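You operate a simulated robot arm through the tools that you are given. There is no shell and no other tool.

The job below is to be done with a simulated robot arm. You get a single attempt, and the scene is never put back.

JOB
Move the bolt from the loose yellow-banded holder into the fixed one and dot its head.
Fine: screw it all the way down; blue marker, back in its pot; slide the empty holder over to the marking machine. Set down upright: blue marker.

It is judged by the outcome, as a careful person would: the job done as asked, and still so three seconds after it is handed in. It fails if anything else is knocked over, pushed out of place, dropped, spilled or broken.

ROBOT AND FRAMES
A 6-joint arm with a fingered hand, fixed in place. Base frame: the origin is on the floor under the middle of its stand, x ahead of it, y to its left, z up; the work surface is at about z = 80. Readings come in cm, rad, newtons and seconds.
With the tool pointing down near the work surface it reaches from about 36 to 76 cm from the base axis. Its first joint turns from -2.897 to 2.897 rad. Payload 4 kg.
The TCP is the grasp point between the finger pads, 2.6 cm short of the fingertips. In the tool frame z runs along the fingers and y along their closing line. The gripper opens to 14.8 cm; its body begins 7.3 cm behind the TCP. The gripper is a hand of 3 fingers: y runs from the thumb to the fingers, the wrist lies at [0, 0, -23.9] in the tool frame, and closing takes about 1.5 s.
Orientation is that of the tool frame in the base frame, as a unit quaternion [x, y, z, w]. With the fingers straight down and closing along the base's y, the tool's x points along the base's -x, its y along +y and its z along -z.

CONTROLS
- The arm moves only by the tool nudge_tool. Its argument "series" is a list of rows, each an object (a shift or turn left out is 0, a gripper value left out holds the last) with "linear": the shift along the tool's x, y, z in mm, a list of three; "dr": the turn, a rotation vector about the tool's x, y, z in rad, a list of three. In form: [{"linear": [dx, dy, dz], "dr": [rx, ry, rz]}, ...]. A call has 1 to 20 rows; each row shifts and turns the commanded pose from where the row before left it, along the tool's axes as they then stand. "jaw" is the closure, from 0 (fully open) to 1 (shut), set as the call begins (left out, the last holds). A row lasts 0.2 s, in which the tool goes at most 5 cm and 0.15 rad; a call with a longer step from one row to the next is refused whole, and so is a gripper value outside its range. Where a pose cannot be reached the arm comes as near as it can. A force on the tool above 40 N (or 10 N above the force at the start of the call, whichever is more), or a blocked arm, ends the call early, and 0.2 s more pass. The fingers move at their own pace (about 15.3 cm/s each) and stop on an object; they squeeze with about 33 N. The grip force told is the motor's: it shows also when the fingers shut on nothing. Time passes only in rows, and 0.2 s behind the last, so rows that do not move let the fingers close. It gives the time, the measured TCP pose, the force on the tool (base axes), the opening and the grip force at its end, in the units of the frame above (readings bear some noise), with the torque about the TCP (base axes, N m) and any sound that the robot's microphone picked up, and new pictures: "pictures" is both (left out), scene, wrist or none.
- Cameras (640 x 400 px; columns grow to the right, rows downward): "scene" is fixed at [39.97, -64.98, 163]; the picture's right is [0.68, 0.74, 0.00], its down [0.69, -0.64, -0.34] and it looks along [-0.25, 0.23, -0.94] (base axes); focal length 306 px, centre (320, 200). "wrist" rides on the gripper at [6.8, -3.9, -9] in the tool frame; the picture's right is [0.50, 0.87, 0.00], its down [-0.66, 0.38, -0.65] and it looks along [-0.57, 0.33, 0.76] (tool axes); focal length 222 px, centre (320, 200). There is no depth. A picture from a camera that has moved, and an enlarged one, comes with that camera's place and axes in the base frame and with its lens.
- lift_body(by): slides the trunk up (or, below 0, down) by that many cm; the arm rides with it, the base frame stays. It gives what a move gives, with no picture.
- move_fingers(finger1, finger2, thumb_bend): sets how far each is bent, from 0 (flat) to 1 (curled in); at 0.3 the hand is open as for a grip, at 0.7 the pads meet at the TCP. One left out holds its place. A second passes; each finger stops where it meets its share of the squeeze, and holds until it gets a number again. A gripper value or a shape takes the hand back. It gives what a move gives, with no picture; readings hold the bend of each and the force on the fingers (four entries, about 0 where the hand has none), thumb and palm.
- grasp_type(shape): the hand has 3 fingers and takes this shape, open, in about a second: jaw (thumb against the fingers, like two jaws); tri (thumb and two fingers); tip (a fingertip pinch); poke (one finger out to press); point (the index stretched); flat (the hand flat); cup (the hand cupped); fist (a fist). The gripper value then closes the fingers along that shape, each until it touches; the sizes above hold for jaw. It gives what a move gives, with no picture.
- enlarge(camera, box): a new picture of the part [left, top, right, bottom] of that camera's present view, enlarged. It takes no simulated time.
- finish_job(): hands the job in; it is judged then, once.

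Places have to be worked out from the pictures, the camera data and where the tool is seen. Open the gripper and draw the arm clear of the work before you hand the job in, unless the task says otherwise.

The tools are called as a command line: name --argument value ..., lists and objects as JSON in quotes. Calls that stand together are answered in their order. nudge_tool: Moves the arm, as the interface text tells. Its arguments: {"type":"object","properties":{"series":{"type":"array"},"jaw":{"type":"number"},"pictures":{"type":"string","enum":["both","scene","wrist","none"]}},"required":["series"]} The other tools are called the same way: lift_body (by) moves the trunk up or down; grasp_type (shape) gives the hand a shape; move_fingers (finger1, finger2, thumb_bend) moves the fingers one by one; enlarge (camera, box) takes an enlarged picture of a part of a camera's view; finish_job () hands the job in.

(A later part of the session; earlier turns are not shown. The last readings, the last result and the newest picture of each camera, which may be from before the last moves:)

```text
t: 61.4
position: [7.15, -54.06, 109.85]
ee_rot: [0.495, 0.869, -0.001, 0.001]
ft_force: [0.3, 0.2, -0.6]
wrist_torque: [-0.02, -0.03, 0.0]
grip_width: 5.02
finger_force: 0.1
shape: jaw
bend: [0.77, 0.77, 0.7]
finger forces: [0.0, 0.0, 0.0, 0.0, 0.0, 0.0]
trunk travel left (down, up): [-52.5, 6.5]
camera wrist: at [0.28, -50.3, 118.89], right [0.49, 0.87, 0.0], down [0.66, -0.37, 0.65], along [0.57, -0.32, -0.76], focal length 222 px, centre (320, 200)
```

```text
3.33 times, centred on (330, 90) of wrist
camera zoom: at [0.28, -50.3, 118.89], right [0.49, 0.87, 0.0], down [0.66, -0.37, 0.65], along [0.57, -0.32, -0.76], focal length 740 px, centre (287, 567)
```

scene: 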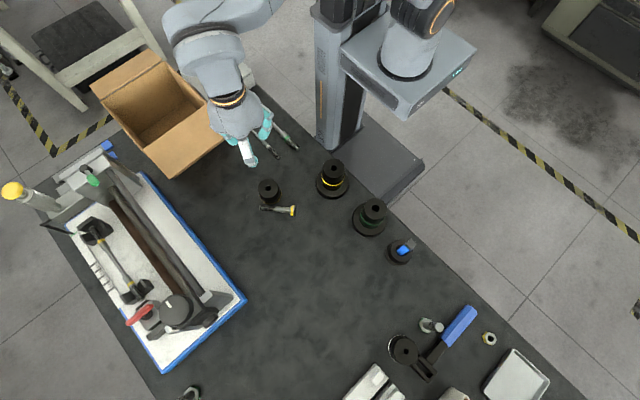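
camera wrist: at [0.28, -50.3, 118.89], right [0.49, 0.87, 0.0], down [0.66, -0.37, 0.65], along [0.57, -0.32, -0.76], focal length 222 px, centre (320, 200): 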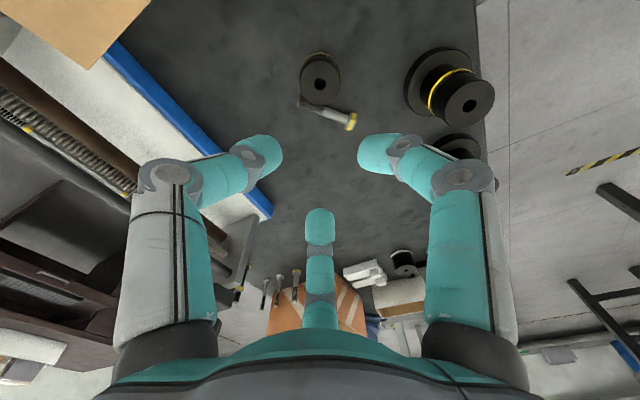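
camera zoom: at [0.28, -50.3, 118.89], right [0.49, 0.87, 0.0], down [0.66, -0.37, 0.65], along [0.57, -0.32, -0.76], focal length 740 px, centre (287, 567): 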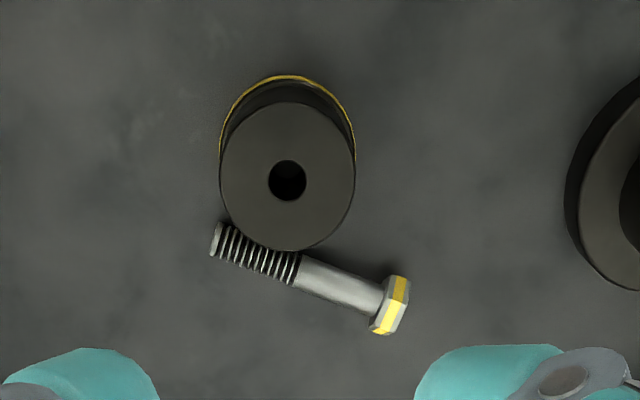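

The bolt lies at rest beside the holder: tip ≈ (8.5, -59.0), head ≈ (15.5, -52.9), length ≈ 10 cm; the holder is still upright. I'll need to re-grasp it; I first look at what the fingertip-pinch shape looks like while the hand is clear.

grasp_type --shape "tip"

nudge_tool --series '[{"linear": [0, 0, 0]}, {"linear": [0, 0, 0]}]' --pictures "both"

nudge_tool --series '[{"linear": [0, 0, 0]}, {"linear": [0, 0, 0]}, {"linear": [0, 0, 0]}, {"linear": [0, 0, 0]}, {"linear": [0, 0, 0]}, {"linear": [0, 0, 0]}]' --jaw 0.7 --pictures "both"

```text
t: 62.3
position: [7.09, -53.99, 109.77]
ee_rot: [0.496, 0.868, 0.0, 0.001]
ft_force: [0.4, 0.2, 0.2]
wrist_torque: [0.0, 0.01, 0.0]
grip_width: 14.75
finger_force: 0.1
shape: tip
bend: [0.3, 0.3, 0.3]
finger forces: [0.0, 0.1, 0.0, 0.0, 0.1, 0.0]
trunk travel left (down, up): [-52.5, 6.5]
```

```text
t: 62.9
position: [7.06, -54.11, 109.72]
ee_rot: [0.495, 0.869, 0.0, 0.001]
ft_force: [-0.3, 0.4, -0.7]
wrist_torque: [0.02, -0.03, -0.03]
grip_width: 14.79
finger_force: 0.1
shape: tip
bend: [0.3, 0.3, 0.3]
finger forces: [0.0, 0.0, 0.1, 0.1, 0.0, 0.0]
trunk travel left (down, up): [-52.5, 6.5]
camera wrist: at [0.28, -50.31, 118.88], right [0.49, 0.87, 0.0], down [0.66, -0.37, 0.65], along [0.57, -0.32, -0.76], focal length 222 px, centre (320, 200)
```

scene: 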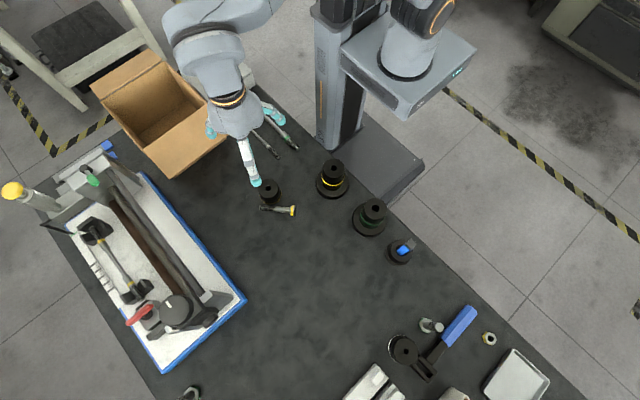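
wrist: 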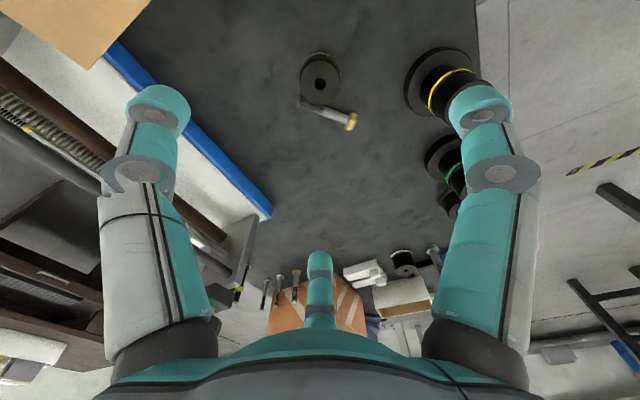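

```text
t: 64.3
position: [7.11, -54.1, 109.61]
ee_rot: [0.496, 0.869, 0.0, 0.001]
ft_force: [0.1, 0.2, 0.8]
wrist_torque: [0.01, 0.0, -0.01]
grip_width: 4.49
finger_force: 0.1
shape: tip
bend: [0.77, 0.77, 0.7]
finger forces: [0.0, 0.1, 0.0, 0.0, 0.0, 0.0]
trunk travel left (down, up): [-52.5, 6.5]
camera wrist: at [0.28, -50.31, 118.88], right [0.49, 0.87, 0.0], down [0.66, -0.37, 0.65], along [0.57, -0.32, -0.76], focal length 222 px, centre (320, 200)
```

scene: 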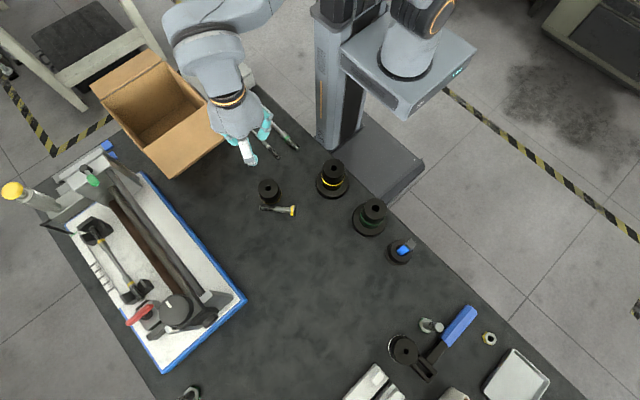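
wrist: 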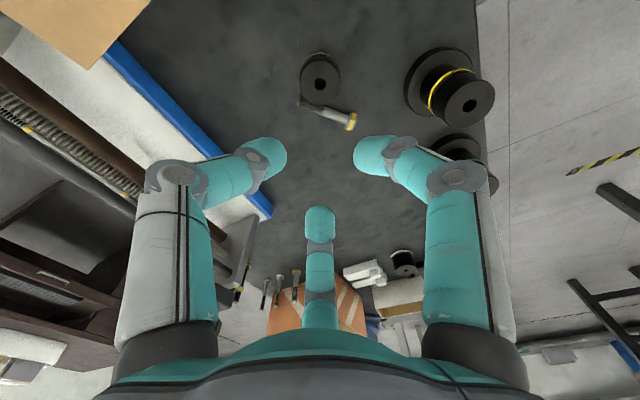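

The "tip" shape is the same three-finger ring. Plan: straddle the bolt's neck with the two fingers (like a fork), thumb against the top of the head, lift, and then let it hang head-up. I turn the hand to suit and go above the bolt's head.

nudge_tool --series '[{"dr": [0, 0, 0.149]}, {"dr": [0, 0, 0.149]}, {"dr": [0, 0, 0.149]}, {"dr": [0, 0, 0.149]}, {"dr": [0, 0, 0.149]}, {"dr": [0, 0, 0.149]}, {"dr": [0, 0, 0.149]}, {"dr": [0, 0, 0.149]}, {"dr": [0, 0, 0.149]}, {"dr": [0, 0, 0.149]}, {"dr": [0, 0, 0.149]}, {"dr": [0, 0, 0.149]}, {"dr": [0, 0, 0.149]}, {"dr": [0, 0, 0.149]}, {"dr": [0, 0, 0.149]}, {"dr": [0, 0, 0.149]}, {"dr": [0, 0, 0.149]}, {"dr": [0, 0, 0.149]}, {"dr": [0, 0, 0.149]}, {"dr": [0, 0, 0.149]}]' --jaw 0.75 --pictures "none"

nudge_tool --series '[{"dr": [0, 0, 0.148]}, {"linear": [8, -15, 30]}, {"linear": [7, -15, 30]}, {"linear": [7, -15, 30]}, {"linear": [7, -15, 30]}, {"linear": [7, -15, 25]}, {"linear": [0, 0, 0]}]' --pictures "both"

```text
t: 68.5
position: [7.08, -54.0, 109.86]
ee_rot: [0.905, -0.426, 0.001, 0.0]
ft_force: [-0.4, -0.4, -0.4]
wrist_torque: [0.01, 0.03, -0.01]
grip_width: 3.74
finger_force: 0.1
shape: tip
bend: [0.76, 0.76, 0.7]
finger forces: [0.0, 0.1, 0.1, 0.0, 0.0, 0.0]
trunk travel left (down, up): [-52.5, 6.5]
```

```text
t: 70.1
position: [15.4, -53.34, 95.41]
ee_rot: [0.872, -0.49, 0.001, -0.001]
ft_force: [-0.1, 0.2, -0.1]
wrist_torque: [-0.02, -0.02, -0.02]
grip_width: 3.71
finger_force: 0.1
shape: tip
bend: [0.76, 0.76, 0.7]
finger forces: [0.1, 0.1, 0.0, 0.1, 0.0, 0.0]
trunk travel left (down, up): [-52.5, 6.5]
camera wrist: at [22.27, -56.94, 104.6], right [-0.48, -0.88, 0.0], down [-0.66, 0.36, 0.65], along [-0.57, 0.31, -0.76], focal length 222 px, centre (320, 200)
```

scene: 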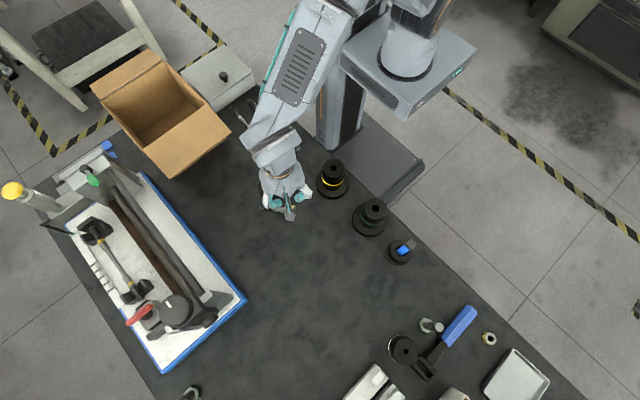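
wrist: 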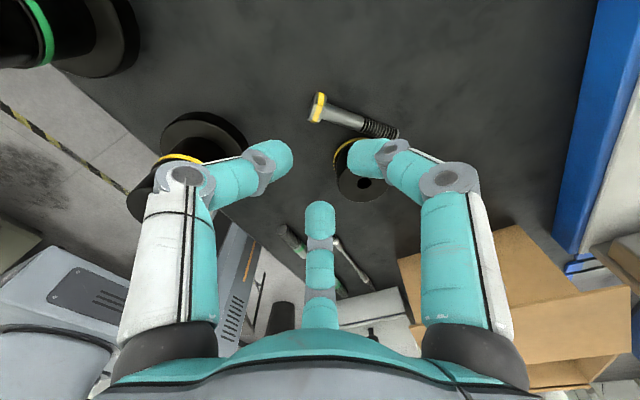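

enlarge --camera "wrist" --box '[270, 60, 430, 180]'

```text
3.33 times, centred on (350, 120) of wrist
camera zoom: at [22.27, -56.94, 104.6], right [-0.48, -0.88, 0.0], down [-0.66, 0.36, 0.65], along [-0.57, 0.31, -0.76], focal length 740 px, centre (220, 467)
```

zoom: 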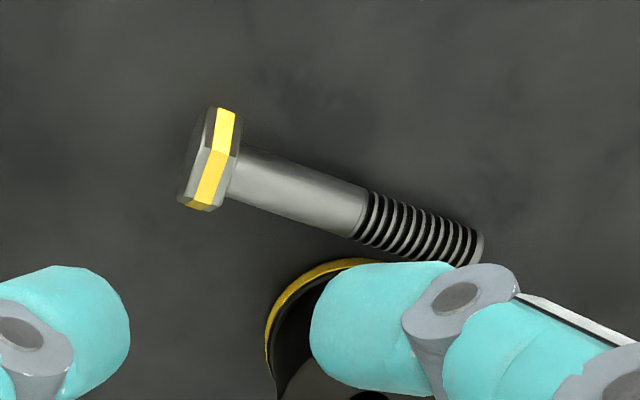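

Bolt refined: head (15.6, -52.95), tip (8.7, -59.2). I shift 2 mm and descend to just above, then check.

nudge_tool --series '[{"linear": [0, 2.2, 30]}, {"linear": [0, 0, 30]}, {"linear": [0, 0, 30]}, {"linear": [0, 0, 12]}, {"linear": [0, 0, 0]}]' --pictures "both"

enlarge --camera "wrist" --box '[230, 80, 430, 240]'

```text
t: 71.3
position: [15.18, -53.23, 85.1]
ee_rot: [0.871, -0.491, 0.001, 0.0]
ft_force: [-0.8, -0.2, 0.5]
wrist_torque: [-0.01, 0.0, 0.0]
grip_width: 3.73
finger_force: 0.0
shape: tip
bend: [0.76, 0.76, 0.7]
finger forces: [0.1, 0.0, 0.1, 0.0, 0.0, 0.1]
trunk travel left (down, up): [-52.5, 6.5]
camera wrist: at [22.11, -57.0, 94.33], right [-0.48, -0.88, 0.0], down [-0.66, 0.36, 0.65], along [-0.57, 0.31, -0.76], focal length 222 px, centre (320, 200)
```

scene: 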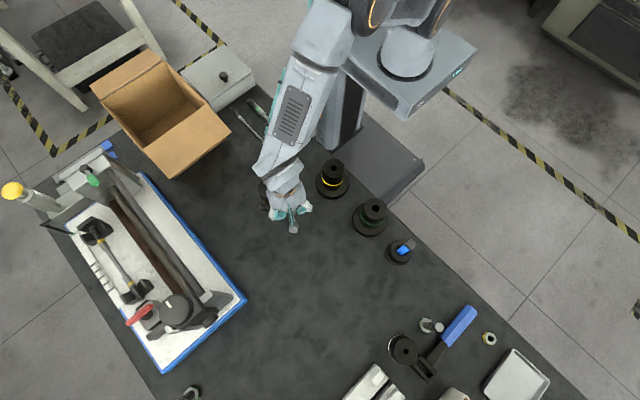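
wrist: 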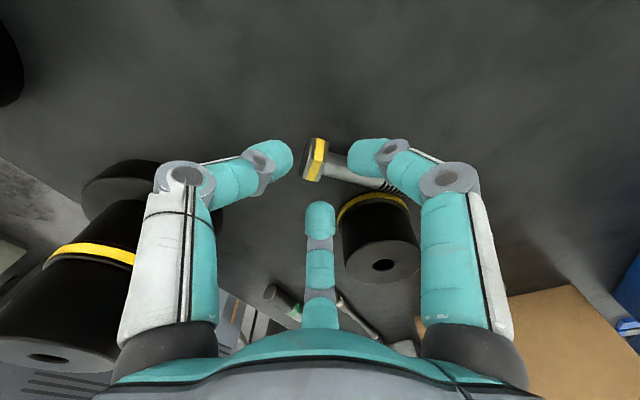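

```text
2.50 times, centred on (330, 160) of wrist
camera zoom: at [22.11, -57.0, 94.33], right [-0.48, -0.88, 0.0], down [-0.66, 0.36, 0.65], along [-0.57, 0.31, -0.76], focal length 555 px, centre (295, 300)
```

zoom: 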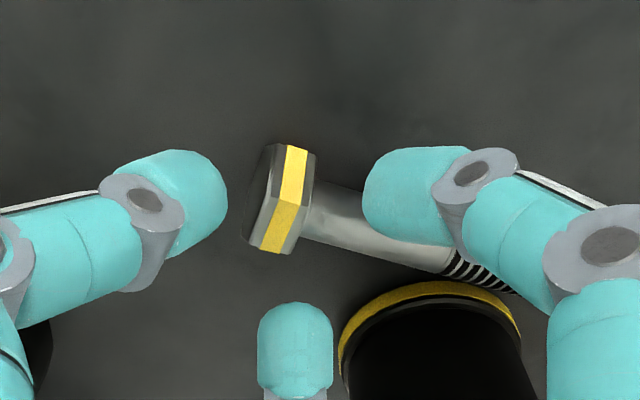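

The fork fingers are clear of the shank on both sides. I descend about 16 mm more, guarded by the force reading.

nudge_tool --series '[{"linear": [0, 0, 8]}, {"linear": [0, 0, 5]}, {"linear": [0, 0, 3]}, {"linear": [0, 0, 0]}]' --pictures "wrist"

enlarge --camera "wrist" --box '[230, 80, 430, 240]'

```text
t: 72.3
position: [15.26, -53.43, 83.43]
ee_rot: [0.872, -0.49, 0.001, 0.001]
ft_force: [0.2, 1.0, 0.3]
wrist_torque: [-0.02, 0.0, -0.01]
grip_width: 3.73
finger_force: 0.1
shape: tip
bend: [0.76, 0.76, 0.7]
finger forces: [0.1, 0.0, 0.0, 0.0, 0.1, 0.1]
trunk travel left (down, up): [-52.5, 6.5]
camera wrist: at [22.12, -57.08, 92.66], right [-0.48, -0.88, 0.0], down [-0.66, 0.36, 0.65], along [-0.57, 0.31, -0.76], focal length 222 px, centre (320, 200)
```

wrist: 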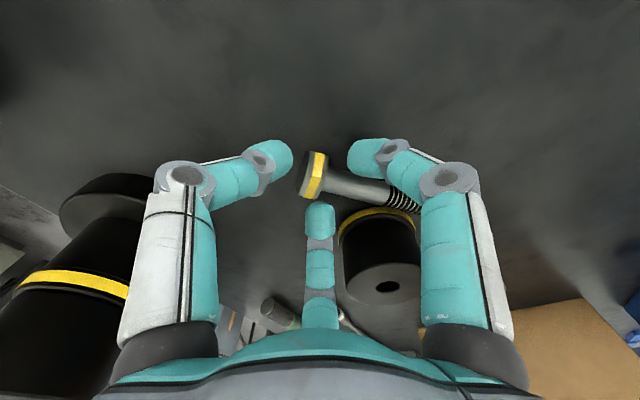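

```text
2.50 times, centred on (330, 160) of wrist
camera zoom: at [22.12, -57.08, 92.66], right [-0.48, -0.88, 0.0], down [-0.66, 0.36, 0.65], along [-0.57, 0.31, -0.76], focal length 555 px, centre (295, 300)
```

zoom: 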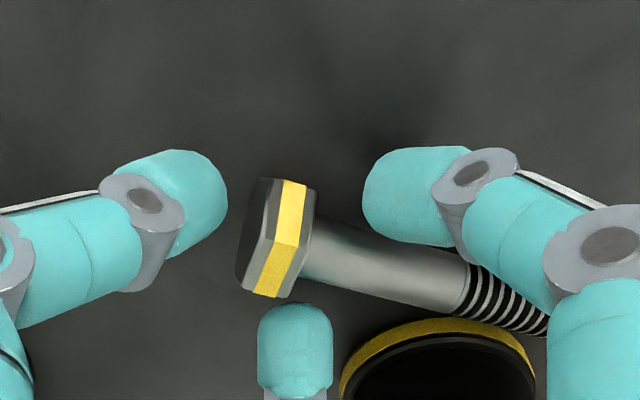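

Finger 2 would hit the side of the head, so I shift the hand 6 mm toward the bolt's tip, then close gently.

nudge_tool --series '[{"linear": [0, 3, 0]}, {"linear": [0, 3, 0]}, {"linear": [0, 0, 0]}]' --pictures "wrist"

enlarge --camera "wrist" --box '[230, 80, 430, 240]'

```text
t: 73.1
position: [14.84, -53.83, 83.44]
ee_rot: [0.872, -0.49, 0.001, 0.001]
ft_force: [1.3, -0.3, 0.3]
wrist_torque: [0.02, -0.01, 0.02]
grip_width: 3.69
finger_force: 0.1
shape: tip
bend: [0.76, 0.76, 0.7]
finger forces: [0.0, 0.0, 0.0, 0.0, 0.1, 0.0]
trunk travel left (down, up): [-52.5, 6.5]
camera wrist: at [21.62, -57.43, 92.68], right [-0.48, -0.88, 0.0], down [-0.66, 0.36, 0.65], along [-0.57, 0.31, -0.76], focal length 222 px, centre (320, 200)
```

wrist: 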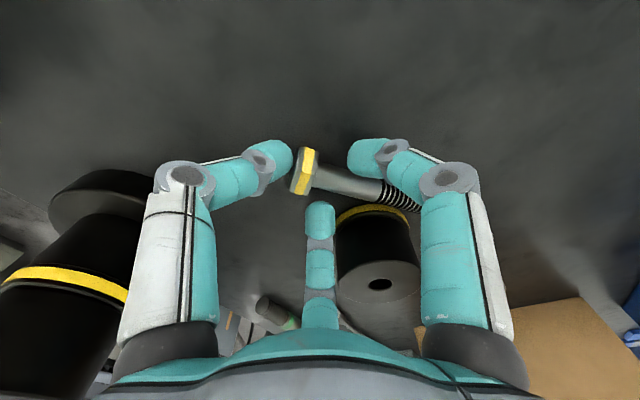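

```text
2.50 times, centred on (330, 160) of wrist
camera zoom: at [21.62, -57.43, 92.68], right [-0.48, -0.88, 0.0], down [-0.66, 0.36, 0.65], along [-0.57, 0.31, -0.76], focal length 555 px, centre (295, 300)
```

zoom: 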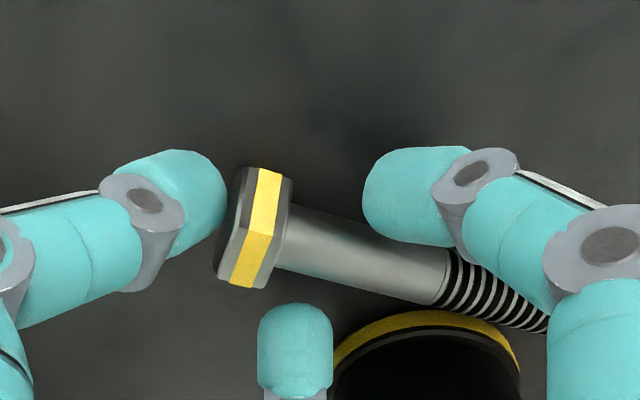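

Finger 2 now lines up with the neck. I close in steps and watch.

nudge_tool --series '[{"linear": [0, 0, 0]}, {"linear": [0, 0, 0]}, {"linear": [0, 0, 0]}, {"linear": [0, 0, 0]}]' --jaw 0.87 --pictures "wrist"

enlarge --camera "wrist" --box '[230, 80, 430, 240]'

```text
t: 74.1
position: [14.77, -53.68, 83.53]
ee_rot: [0.872, -0.49, 0.001, 0.001]
ft_force: [-1.5, -0.6, 0.5]
wrist_torque: [-0.03, 0.04, 0.03]
grip_width: 1.98
finger_force: 0.1
shape: tip
bend: [0.74, 0.74, 0.7]
finger forces: [0.3, 0.8, 0.0, 0.1, 0.4, 0.1]
trunk travel left (down, up): [-52.5, 6.5]
camera wrist: at [21.62, -57.42, 92.69], right [-0.48, -0.88, 0.0], down [-0.66, 0.36, 0.65], along [-0.57, 0.31, -0.76], focal length 222 px, centre (320, 200)
```

wrist: 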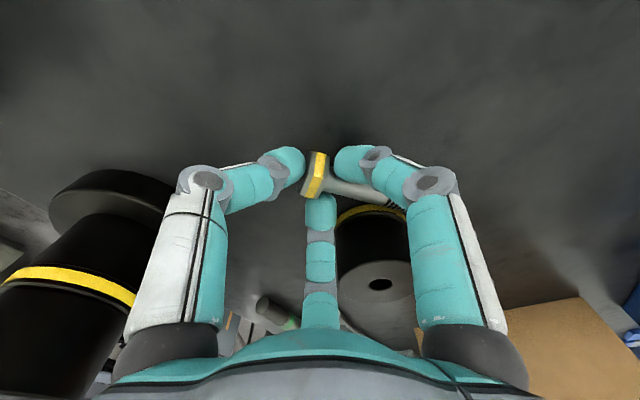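

```text
2.50 times, centred on (330, 160) of wrist
camera zoom: at [21.62, -57.42, 92.69], right [-0.48, -0.88, 0.0], down [-0.66, 0.36, 0.65], along [-0.57, 0.31, -0.76], focal length 555 px, centre (295, 300)
```

zoom: 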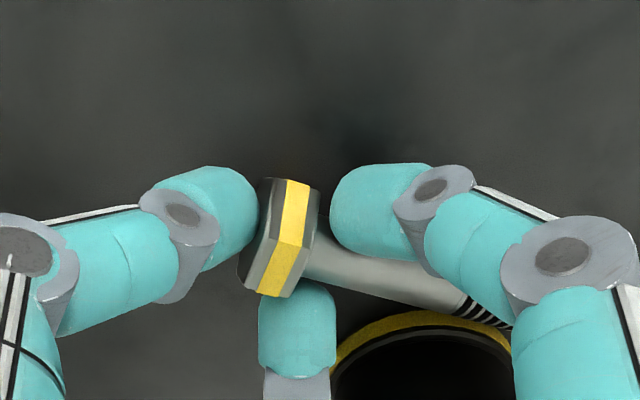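

The bolt's head is caged lightly. It's too near the loose holder for a good grip, so I drag it about 6 cm away (direction +x, a bit +y) along the table inside the cage.

nudge_tool --series '[{"linear": [0, -10, 0]}, {"linear": [0, -10, 0]}, {"linear": [0, -10, 0]}, {"linear": [0, -10, 0]}, {"linear": [0, -10, 0]}, {"linear": [0, -10, 0]}, {"linear": [0, 0, 0]}]' --pictures "both"

enlarge --camera "wrist" --box '[230, 80, 430, 240]'

```text
t: 75.7
position: [20.06, -50.47, 83.47]
ee_rot: [0.871, -0.491, 0.0, 0.001]
ft_force: [-0.9, -0.3, 0.7]
wrist_torque: [-0.01, 0.06, 0.03]
grip_width: 1.95
finger_force: 0.0
shape: tip
bend: [0.74, 0.74, 0.7]
finger forces: [0.7, 0.4, 0.0, 0.0, 0.1, 0.0]
trunk travel left (down, up): [-52.5, 6.5]
camera wrist: at [26.83, -54.25, 92.6], right [-0.48, -0.88, 0.0], down [-0.66, 0.36, 0.65], along [-0.57, 0.31, -0.76], focal length 222 px, centre (320, 200)
```

scene: 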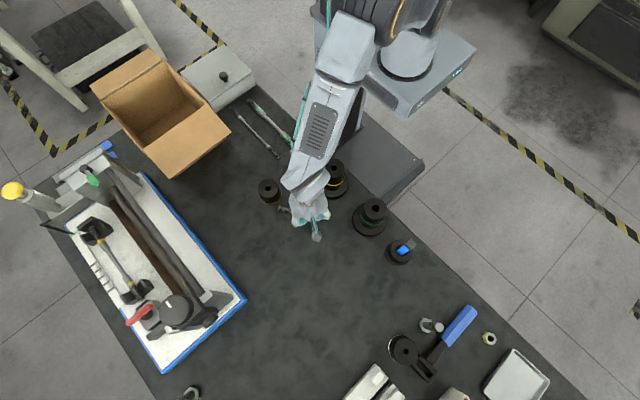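
wrist: 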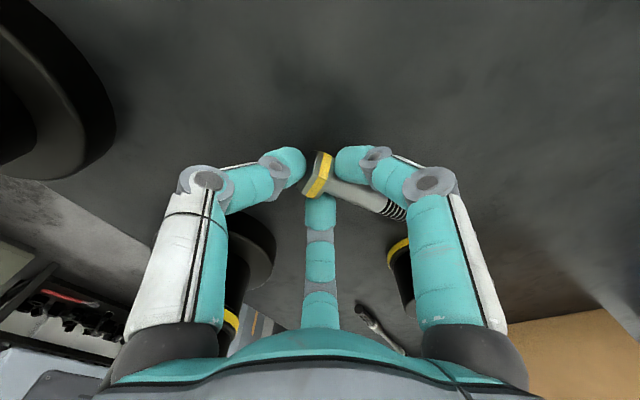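

```text
2.50 times, centred on (330, 160) of wrist
camera zoom: at [26.83, -54.25, 92.6], right [-0.48, -0.88, 0.0], down [-0.66, 0.36, 0.65], along [-0.57, 0.31, -0.76], focal length 555 px, centre (295, 300)
```

zoom: 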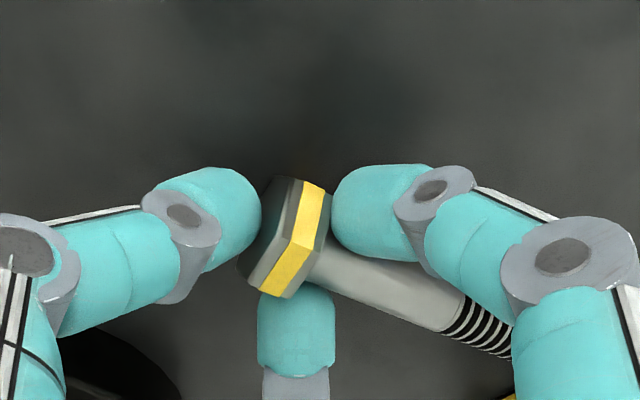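

The bolt followed and is now clear and aligned with the hand. I open a little, shift 3 mm toward the tip so the two fingers get behind the head, and close firmly.

nudge_tool --series '[{"linear": [0, 0, 0]}, {"linear": [0, 0, 0]}, {"linear": [0, 3.5, 0]}, {"linear": [0, 0, 0]}]' --jaw 0.79 --pictures "wrist"

enlarge --camera "wrist" --box '[230, 80, 430, 240]'

nudge_tool --series '[{"linear": [0, 0, 0]}, {"linear": [0, 0, 0]}, {"linear": [0, 0, 0]}, {"linear": [0, 0, 0]}]' --jaw 0.9 --pictures "wrist"

enlarge --camera "wrist" --box '[230, 80, 430, 240]'

```text
t: 76.7
position: [19.67, -50.54, 83.54]
ee_rot: [0.872, -0.49, 0.001, 0.0]
ft_force: [-0.4, -0.3, -0.3]
wrist_torque: [0.02, -0.03, -0.02]
grip_width: 3.08
finger_force: 0.0
shape: tip
bend: [0.75, 0.75, 0.7]
finger forces: [0.1, 0.0, 0.0, 0.1, 0.0, 0.0]
trunk travel left (down, up): [-52.5, 6.5]
camera wrist: at [26.46, -54.45, 92.61], right [-0.48, -0.88, 0.0], down [-0.66, 0.36, 0.65], along [-0.57, 0.31, -0.76], focal length 222 px, centre (320, 200)
```

wrist: 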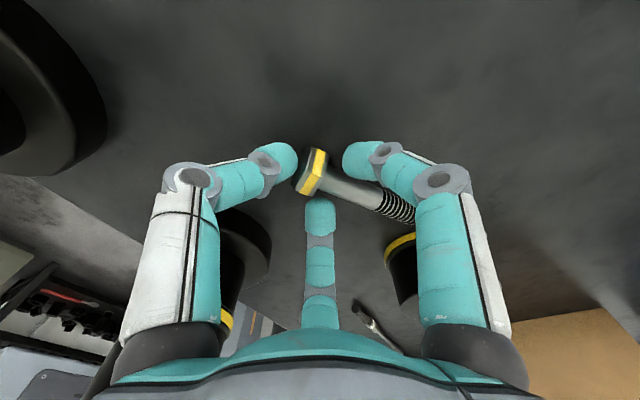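

```text
2.50 times, centred on (330, 160) of wrist
camera zoom: at [26.46, -54.45, 92.61], right [-0.48, -0.88, 0.0], down [-0.66, 0.36, 0.65], along [-0.57, 0.31, -0.76], focal length 555 px, centre (295, 300)
```

zoom: 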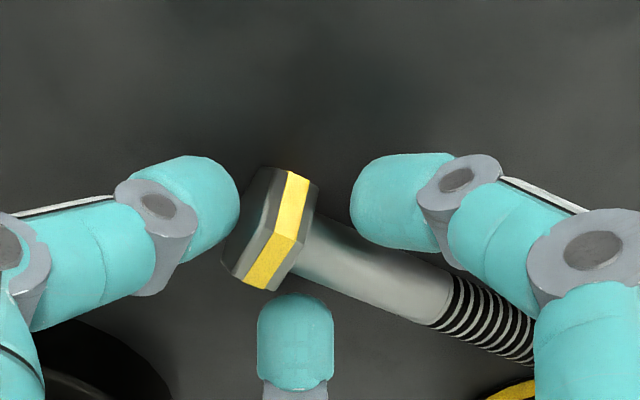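

```text
t: 77.7
position: [19.61, -50.76, 83.42]
ee_rot: [0.872, -0.49, 0.001, 0.001]
ft_force: [0.0, -0.7, -0.3]
wrist_torque: [-0.01, -0.05, 0.01]
grip_width: 1.52
finger_force: 32.9
shape: tip
bend: [0.74, 0.73, 0.7]
finger forces: [27.5, 28.6, 0.0, 0.1, 29.3, 0.0]
trunk travel left (down, up): [-52.5, 6.5]
camera wrist: at [26.47, -54.45, 92.61], right [-0.48, -0.88, 0.0], down [-0.66, 0.36, 0.65], along [-0.57, 0.31, -0.76], focal length 222 px, centre (320, 200)
```

wrist: 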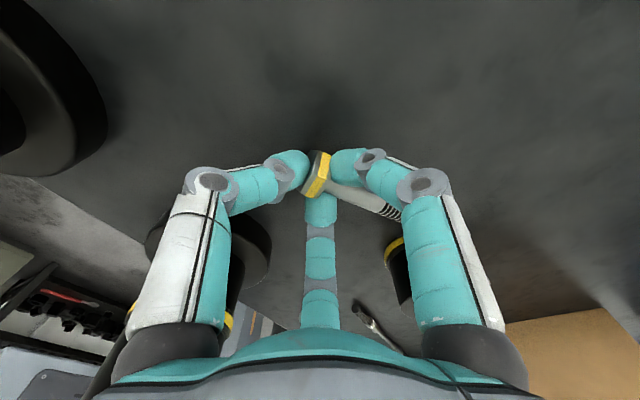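

```text
2.50 times, centred on (330, 160) of wrist
camera zoom: at [26.47, -54.45, 92.61], right [-0.48, -0.88, 0.0], down [-0.66, 0.36, 0.65], along [-0.57, 0.31, -0.76], focal length 555 px, centre (295, 300)
```

zoom: 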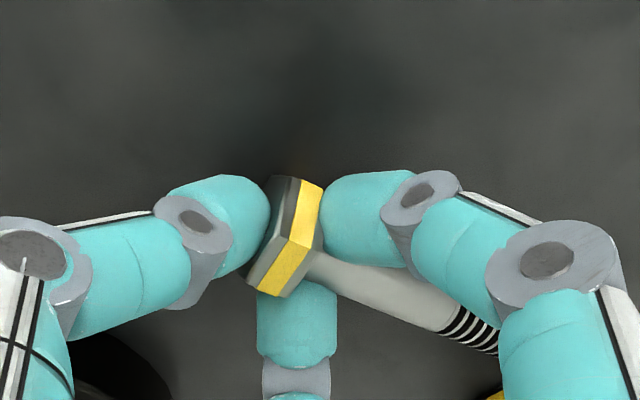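

The head is now clamped firmly: thumb on the top face, two fingers behind it (≈28 N each). I lift a few cm and check that it holds.

nudge_tool --series '[{"linear": [0, 0, -5]}, {"linear": [0, 0, -10]}, {"linear": [0, 0, -15]}, {"linear": [0, 0, -20]}, {"linear": [0, 0, 0]}]' --jaw 0.95 --pictures "both"

enlarge --camera "wrist" --box '[230, 80, 430, 240]'

enlarge --camera "scene" --box '[250, 160, 370, 260]'

```text
t: 78.9
position: [19.62, -50.79, 88.53]
ee_rot: [0.872, -0.49, 0.001, 0.0]
ft_force: [0.3, -0.5, -2.1]
wrist_torque: [0.04, -0.02, -0.03]
grip_width: 1.48
finger_force: 33.1
shape: tip
bend: [0.74, 0.73, 0.7]
finger forces: [29.1, 30.0, 0.1, 0.1, 29.7, 0.0]
trunk travel left (down, up): [-52.5, 6.5]
camera wrist: at [26.42, -54.5, 97.72], right [-0.48, -0.88, 0.0], down [-0.66, 0.36, 0.65], along [-0.57, 0.31, -0.76], focal length 222 px, centre (320, 200)
```

scene: 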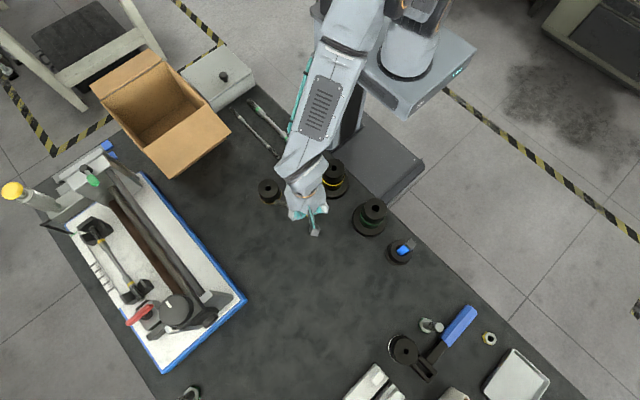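
wrist: 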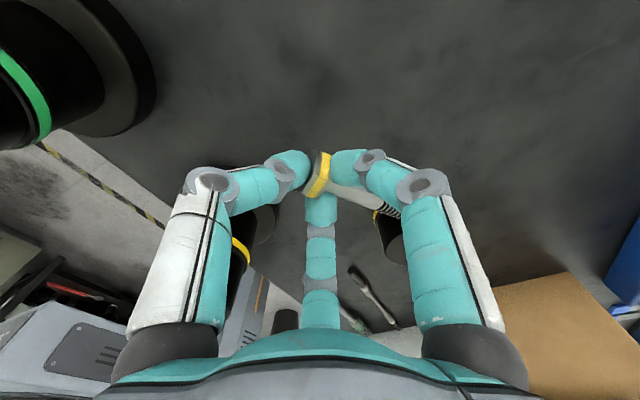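

```text
2.50 times, centred on (330, 160) of wrist
camera zoom: at [26.42, -54.5, 97.72], right [-0.48, -0.88, 0.0], down [-0.66, 0.36, 0.65], along [-0.57, 0.31, -0.76], focal length 555 px, centre (295, 300)
```

zoom: 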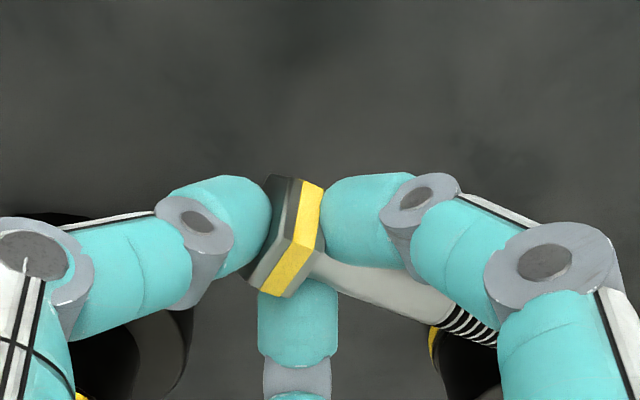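

```text
4.00 times, centred on (310, 210) of scene
camera zoom: at [39.97, -64.98, 163.0], right [0.68, 0.74, 0.0], down [0.69, -0.64, -0.34], along [-0.25, 0.23, -0.94], focal length 1224 px, centre (360, 160)
```

zoom: 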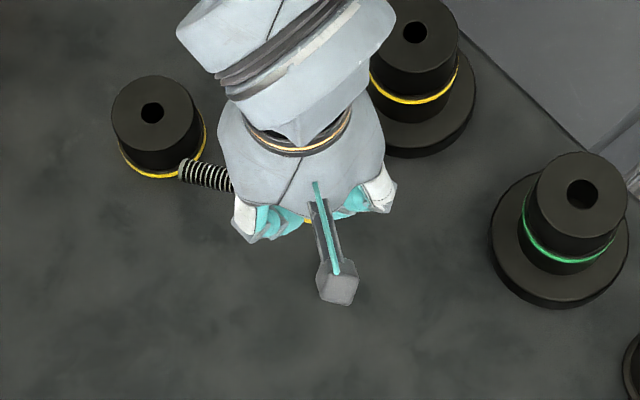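

The bolt is held (weight ≈2 N). I lift to about z=111 and then tilt the hand about its x axis so the bolt comes upright, head up — first 45°.

nudge_tool --series '[{"linear": [0, 0, -45]}, {"linear": [0, 0, -45]}, {"linear": [0, 0, -45]}, {"linear": [0, 0, -45]}, {"linear": [0, 0, -45]}, {"linear": [0, 0, 0]}]' --pictures "none"

nudge_tool --series '[{"dr": [0.13, 0, 0]}, {"dr": [0.13, 0, 0]}, {"dr": [0.13, 0, 0]}, {"dr": [0.13, 0, 0]}, {"dr": [0.13, 0, 0]}, {"dr": [0.135, 0, 0]}]' --pictures "both"

```text
t: 80.3
position: [19.27, -50.81, 110.86]
ee_rot: [0.872, -0.489, 0.001, 0.001]
ft_force: [0.1, 0.2, -1.9]
wrist_torque: [0.07, -0.06, 0.0]
grip_width: 1.47
finger_force: 32.8
shape: tip
bend: [0.74, 0.73, 0.7]
finger forces: [31.5, 31.7, 0.1, 0.0, 29.6, 0.0]
trunk travel left (down, up): [-52.5, 6.5]
```

```text
t: 81.7
position: [19.57, -50.69, 110.99]
ee_rot: [0.806, -0.451, 0.189, -0.334]
ft_force: [-0.2, 0.7, -1.2]
wrist_torque: [-0.01, 0.0, -0.05]
grip_width: 1.44
finger_force: 32.4
shape: tip
bend: [0.74, 0.73, 0.7]
finger forces: [32.5, 33.6, 0.0, 0.1, 29.0, 0.0]
trunk travel left (down, up): [-52.5, 6.5]
camera wrist: at [19.91, -58.36, 120.22], right [-0.26, -0.75, -0.61], down [-0.96, 0.18, 0.19], along [-0.03, 0.64, -0.77], focal length 222 px, centre (320, 200)
```

scene: 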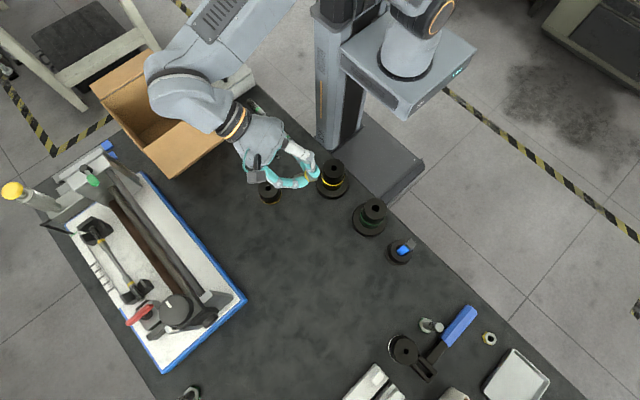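
wrist: 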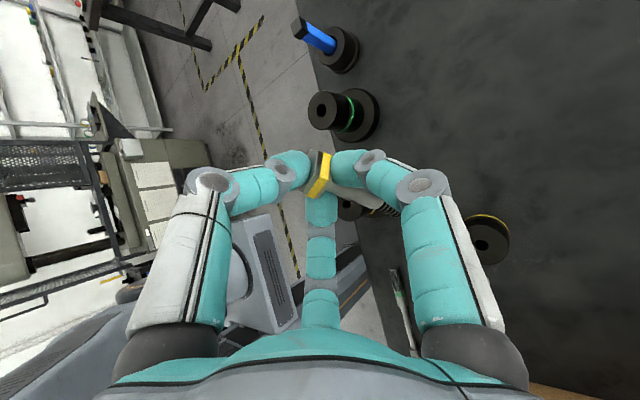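

45° reached without problem and the grip is steady. I continue the tilt to 90°.

nudge_tool --series '[{"dr": [0.13, 0, 0]}, {"dr": [0.13, 0, 0]}, {"dr": [0.13, 0, 0]}, {"dr": [0.13, 0, 0]}, {"dr": [0.13, 0, 0]}, {"dr": [0.135, 0, 0]}]' --pictures "both"

enlarge --camera "scene" --box '[200, 100, 370, 230]'

enlarge --camera "wrist" --box '[230, 80, 430, 240]'

```text
t: 83.1
position: [20.23, -49.93, 110.59]
ee_rot: [0.617, -0.348, 0.347, -0.614]
ft_force: [-0.6, -1.0, -1.1]
wrist_torque: [-0.05, 0.04, -0.03]
grip_width: 1.45
finger_force: 33.2
shape: tip
bend: [0.74, 0.73, 0.7]
finger forces: [33.1, 35.0, 0.0, 0.1, 28.6, 0.0]
out of reach, approached as far as the arm can: row 6
trunk travel left (down, up): [-52.5, 6.5]
camera wrist: at [16.1, -60.24, 114.64], right [0.26, -0.43, -0.87], down [-0.9, 0.22, -0.38], along [0.36, 0.87, -0.33], focal length 222 px, centre (320, 200)
```

scene: 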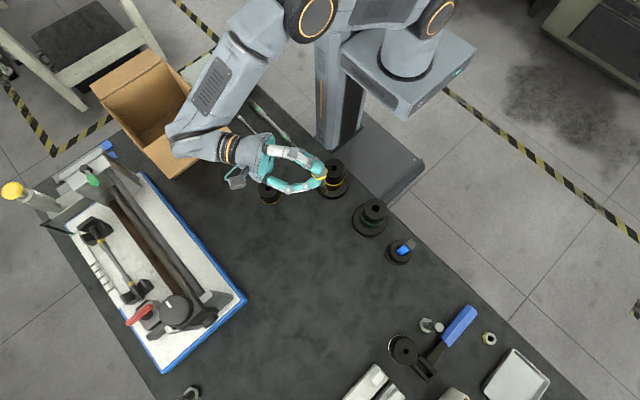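
wrist: 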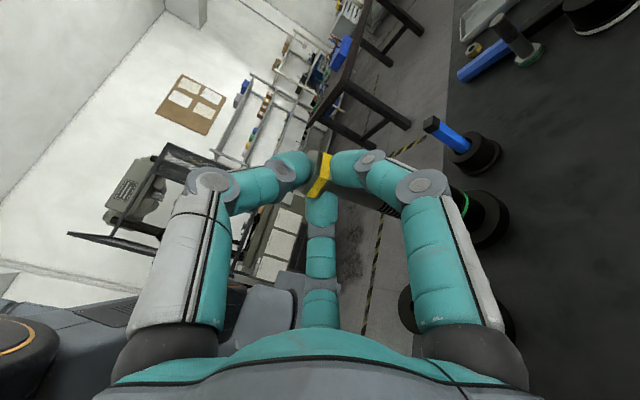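

```text
3.08 times, centred on (285, 165) of scene
camera zoom: at [39.97, -64.98, 163.0], right [0.68, 0.74, 0.0], down [0.69, -0.64, -0.34], along [-0.25, 0.23, -0.94], focal length 942 px, centre (428, 308)
```

zoom: 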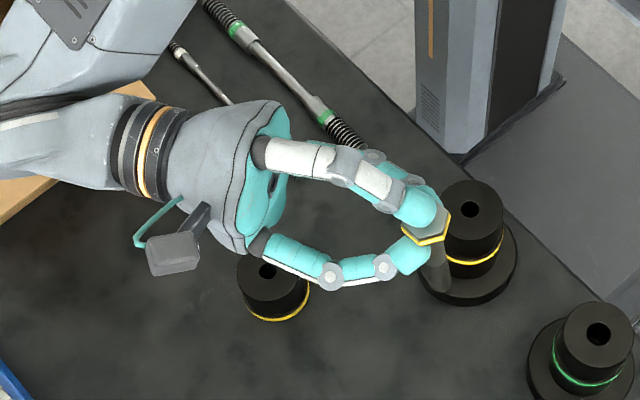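

```text
2.50 times, centred on (330, 160) of wrist
camera zoom: at [16.1, -60.24, 114.64], right [0.26, -0.43, -0.87], down [-0.9, 0.22, -0.38], along [0.36, 0.87, -0.33], focal length 555 px, centre (295, 300)
```

zoom: 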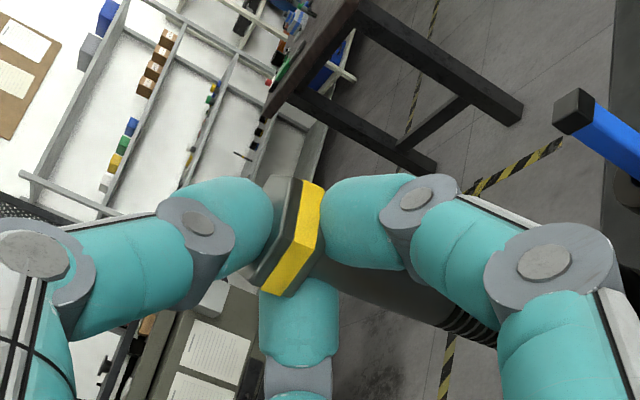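

The bolt is upright in the horizontally held hand. From the wrist view its axis leans ~3.5° toward the tool's +z, so I take back 3.5° of tilt and carry it over near the fixed yellow holder, staying high.

nudge_tool --series '[{"dr": [-0.061, 0, 0]}, {"linear": [-22, 8, 1]}, {"linear": [-22, 8, 1]}, {"linear": [-22, 8, 1]}, {"linear": [-22, 8, 1]}, {"linear": [-22, 8, 1]}, {"linear": [0, 0, 0]}]' --pictures "both"

enlarge --camera "scene" --box '[250, 100, 390, 220]'

```text
t: 84.7
position: [14.88, -40.25, 106.4]
ee_rot: [0.635, -0.356, 0.336, -0.597]
ft_force: [0.6, 0.2, -1.4]
wrist_torque: [-0.02, 0.02, 0.01]
grip_width: 1.46
finger_force: 33.0
shape: tip
bend: [0.74, 0.73, 0.7]
finger forces: [33.8, 35.6, 0.0, 0.0, 28.5, 0.0]
trunk travel left (down, up): [-52.5, 6.5]
camera wrist: at [10.85, -50.5, 111.0], right [0.22, -0.46, -0.86], down [-0.92, 0.21, -0.34], along [0.33, 0.87, -0.37], focal length 222 px, centre (320, 200)
```

scene: 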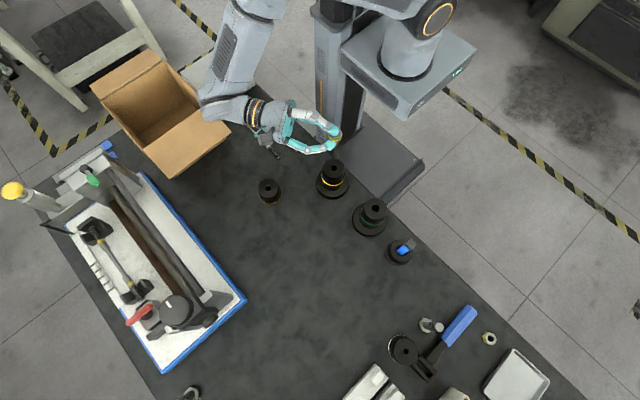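
wrist: 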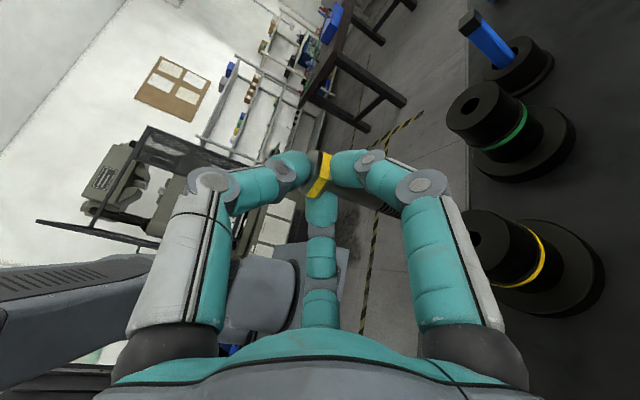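

```text
3.33 times, centred on (320, 160) of scene
camera zoom: at [39.97, -64.98, 163.0], right [0.68, 0.74, 0.0], down [0.69, -0.64, -0.34], along [-0.25, 0.23, -0.94], focal length 1020 px, centre (320, 333)
```

zoom: 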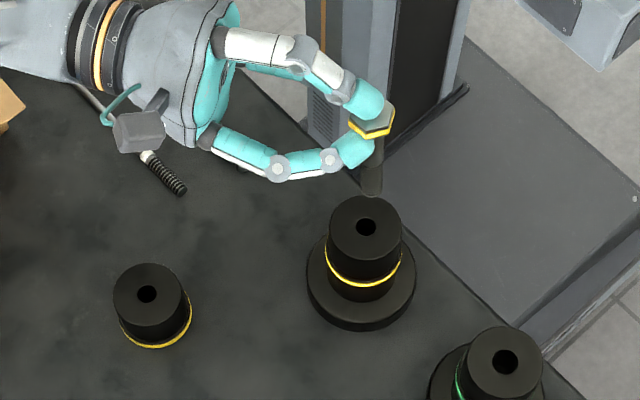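

enlarge --camera "scene" --box '[305, 125, 365, 200]'

enlarge --camera "wrist" --box '[270, 130, 420, 240]'

```text
5.33 times, centred on (335, 162) of scene
camera zoom: at [39.97, -64.98, 163.0], right [0.68, 0.74, 0.0], down [0.69, -0.64, -0.34], along [-0.25, 0.23, -0.94], focal length 1632 px, centre (240, 400)
```

zoom: 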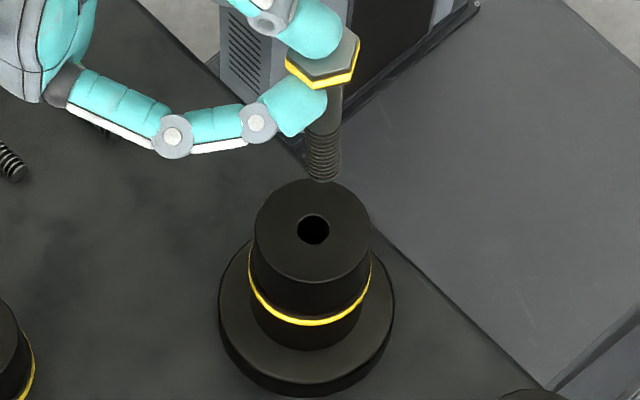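

```text
3.64 times, centred on (345, 185) of wrist
camera zoom: at [10.85, -50.5, 111.0], right [0.22, -0.46, -0.86], down [-0.92, 0.21, -0.34], along [0.33, 0.87, -0.37], focal length 808 px, centre (229, 254)
```

zoom: 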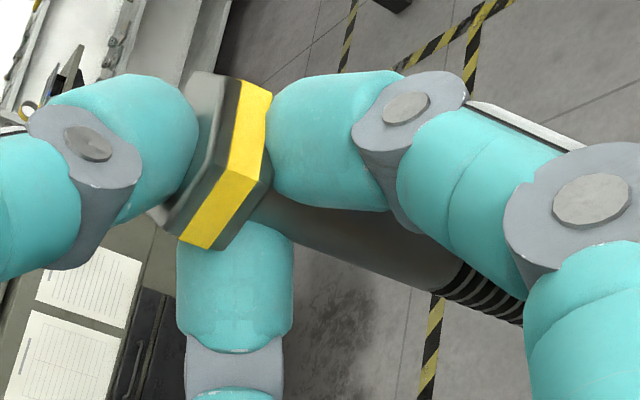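

The bolt leans about 3° toward the robot and is a few mm off the hole axis per the scene view. I correct the lean and shift, then re-check.

nudge_tool --series '[{"dr": [-0.041, 0.002, -0.033]}, {"linear": [2.0, 0, 2.6]}, {"linear": [0, 0, 0]}]' --pictures "both"

enlarge --camera "scene" --box '[305, 125, 365, 200]'

```text
t: 85.5
position: [15.2, -40.28, 106.51]
ee_rot: [0.653, -0.353, 0.339, -0.577]
ft_force: [0.0, 0.1, -1.8]
wrist_torque: [-0.02, 0.05, -0.02]
grip_width: 1.4
finger_force: 33.3
shape: tip
bend: [0.74, 0.73, 0.7]
finger forces: [34.1, 35.7, 0.0, 0.0, 28.4, 0.0]
trunk travel left (down, up): [-52.5, 6.5]
camera wrist: at [11.32, -50.34, 111.56], right [0.2, -0.5, -0.84], down [-0.92, 0.19, -0.33], along [0.33, 0.85, -0.42], focal length 222 px, centre (320, 200)
```

scene: 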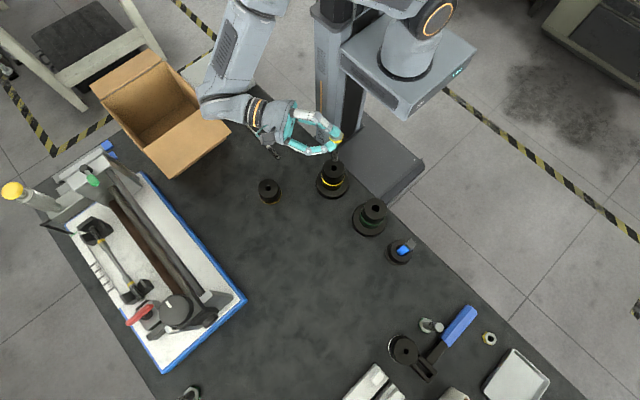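
wrist: 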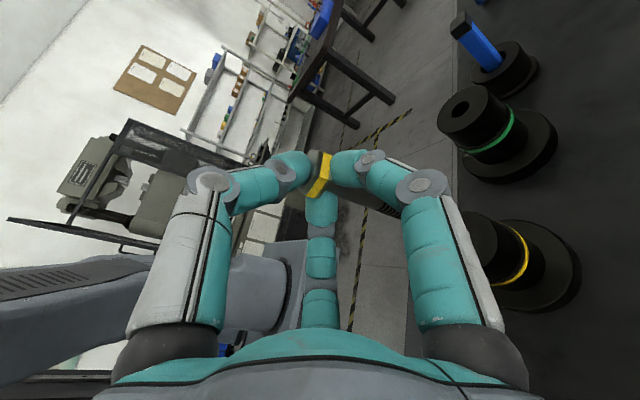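

```text
5.33 times, centred on (335, 162) of scene
camera zoom: at [39.97, -64.98, 163.0], right [0.68, 0.74, 0.0], down [0.69, -0.64, -0.34], along [-0.25, 0.23, -0.94], focal length 1632 px, centre (240, 400)
```

zoom: 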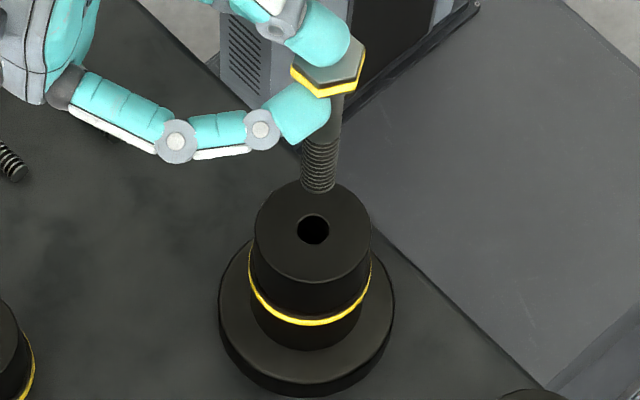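

The bolt now lines up with the hole axis (tip and head both within ~1 mm in this view). I lower it 4.5 cm straight down to just above the hole and re-check.

nudge_tool --series '[{"linear": [-0.53, 14.9, 1.53]}, {"linear": [-0.53, 14.9, 1.53]}, {"linear": [-0.53, 14.9, 1.53]}, {"linear": [0, 0, 0]}]' --pictures "both"

enlarge --camera "scene" --box '[305, 130, 365, 205]'

```text
t: 86.5
position: [15.18, -40.42, 101.98]
ee_rot: [0.654, -0.353, 0.339, -0.577]
ft_force: [0.1, 0.5, -2.5]
wrist_torque: [0.0, 0.01, -0.01]
grip_width: 1.43
finger_force: 33.5
shape: tip
bend: [0.74, 0.73, 0.7]
finger forces: [34.3, 35.7, 0.1, 0.0, 28.5, 0.1]
trunk travel left (down, up): [-52.5, 6.5]
camera wrist: at [11.3, -50.51, 107.06], right [0.2, -0.5, -0.84], down [-0.92, 0.19, -0.33], along [0.33, 0.85, -0.42], focal length 222 px, centre (320, 200)
```

scene: 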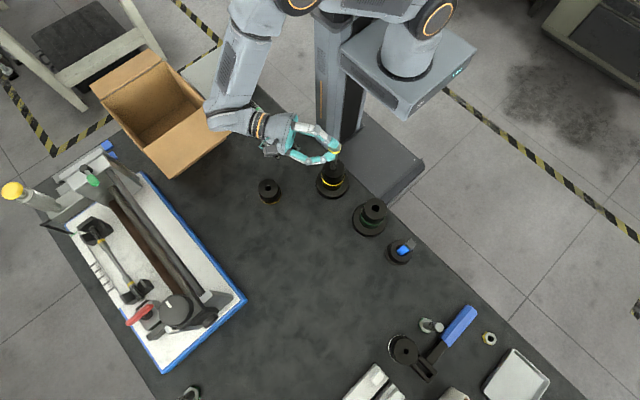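
wrist: 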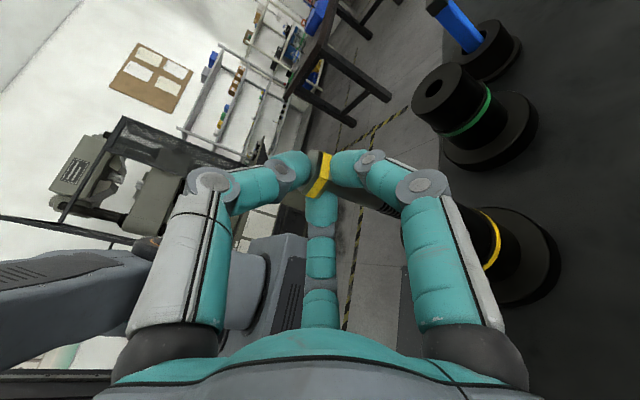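

```text
5.33 times, centred on (335, 168) of scene
camera zoom: at [39.97, -64.98, 163.0], right [0.68, 0.74, 0.0], down [0.69, -0.64, -0.34], along [-0.25, 0.23, -0.94], focal length 1632 px, centre (240, 373)
```

zoom: 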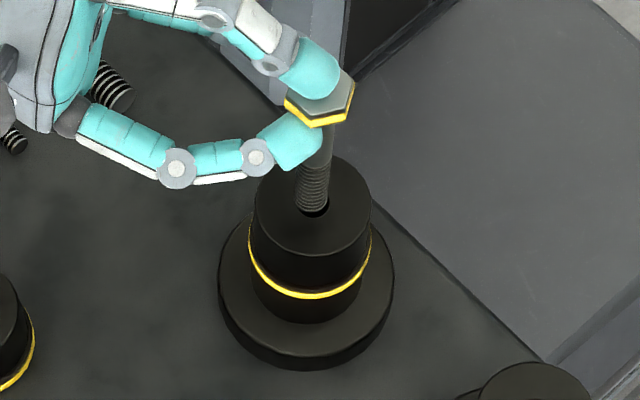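

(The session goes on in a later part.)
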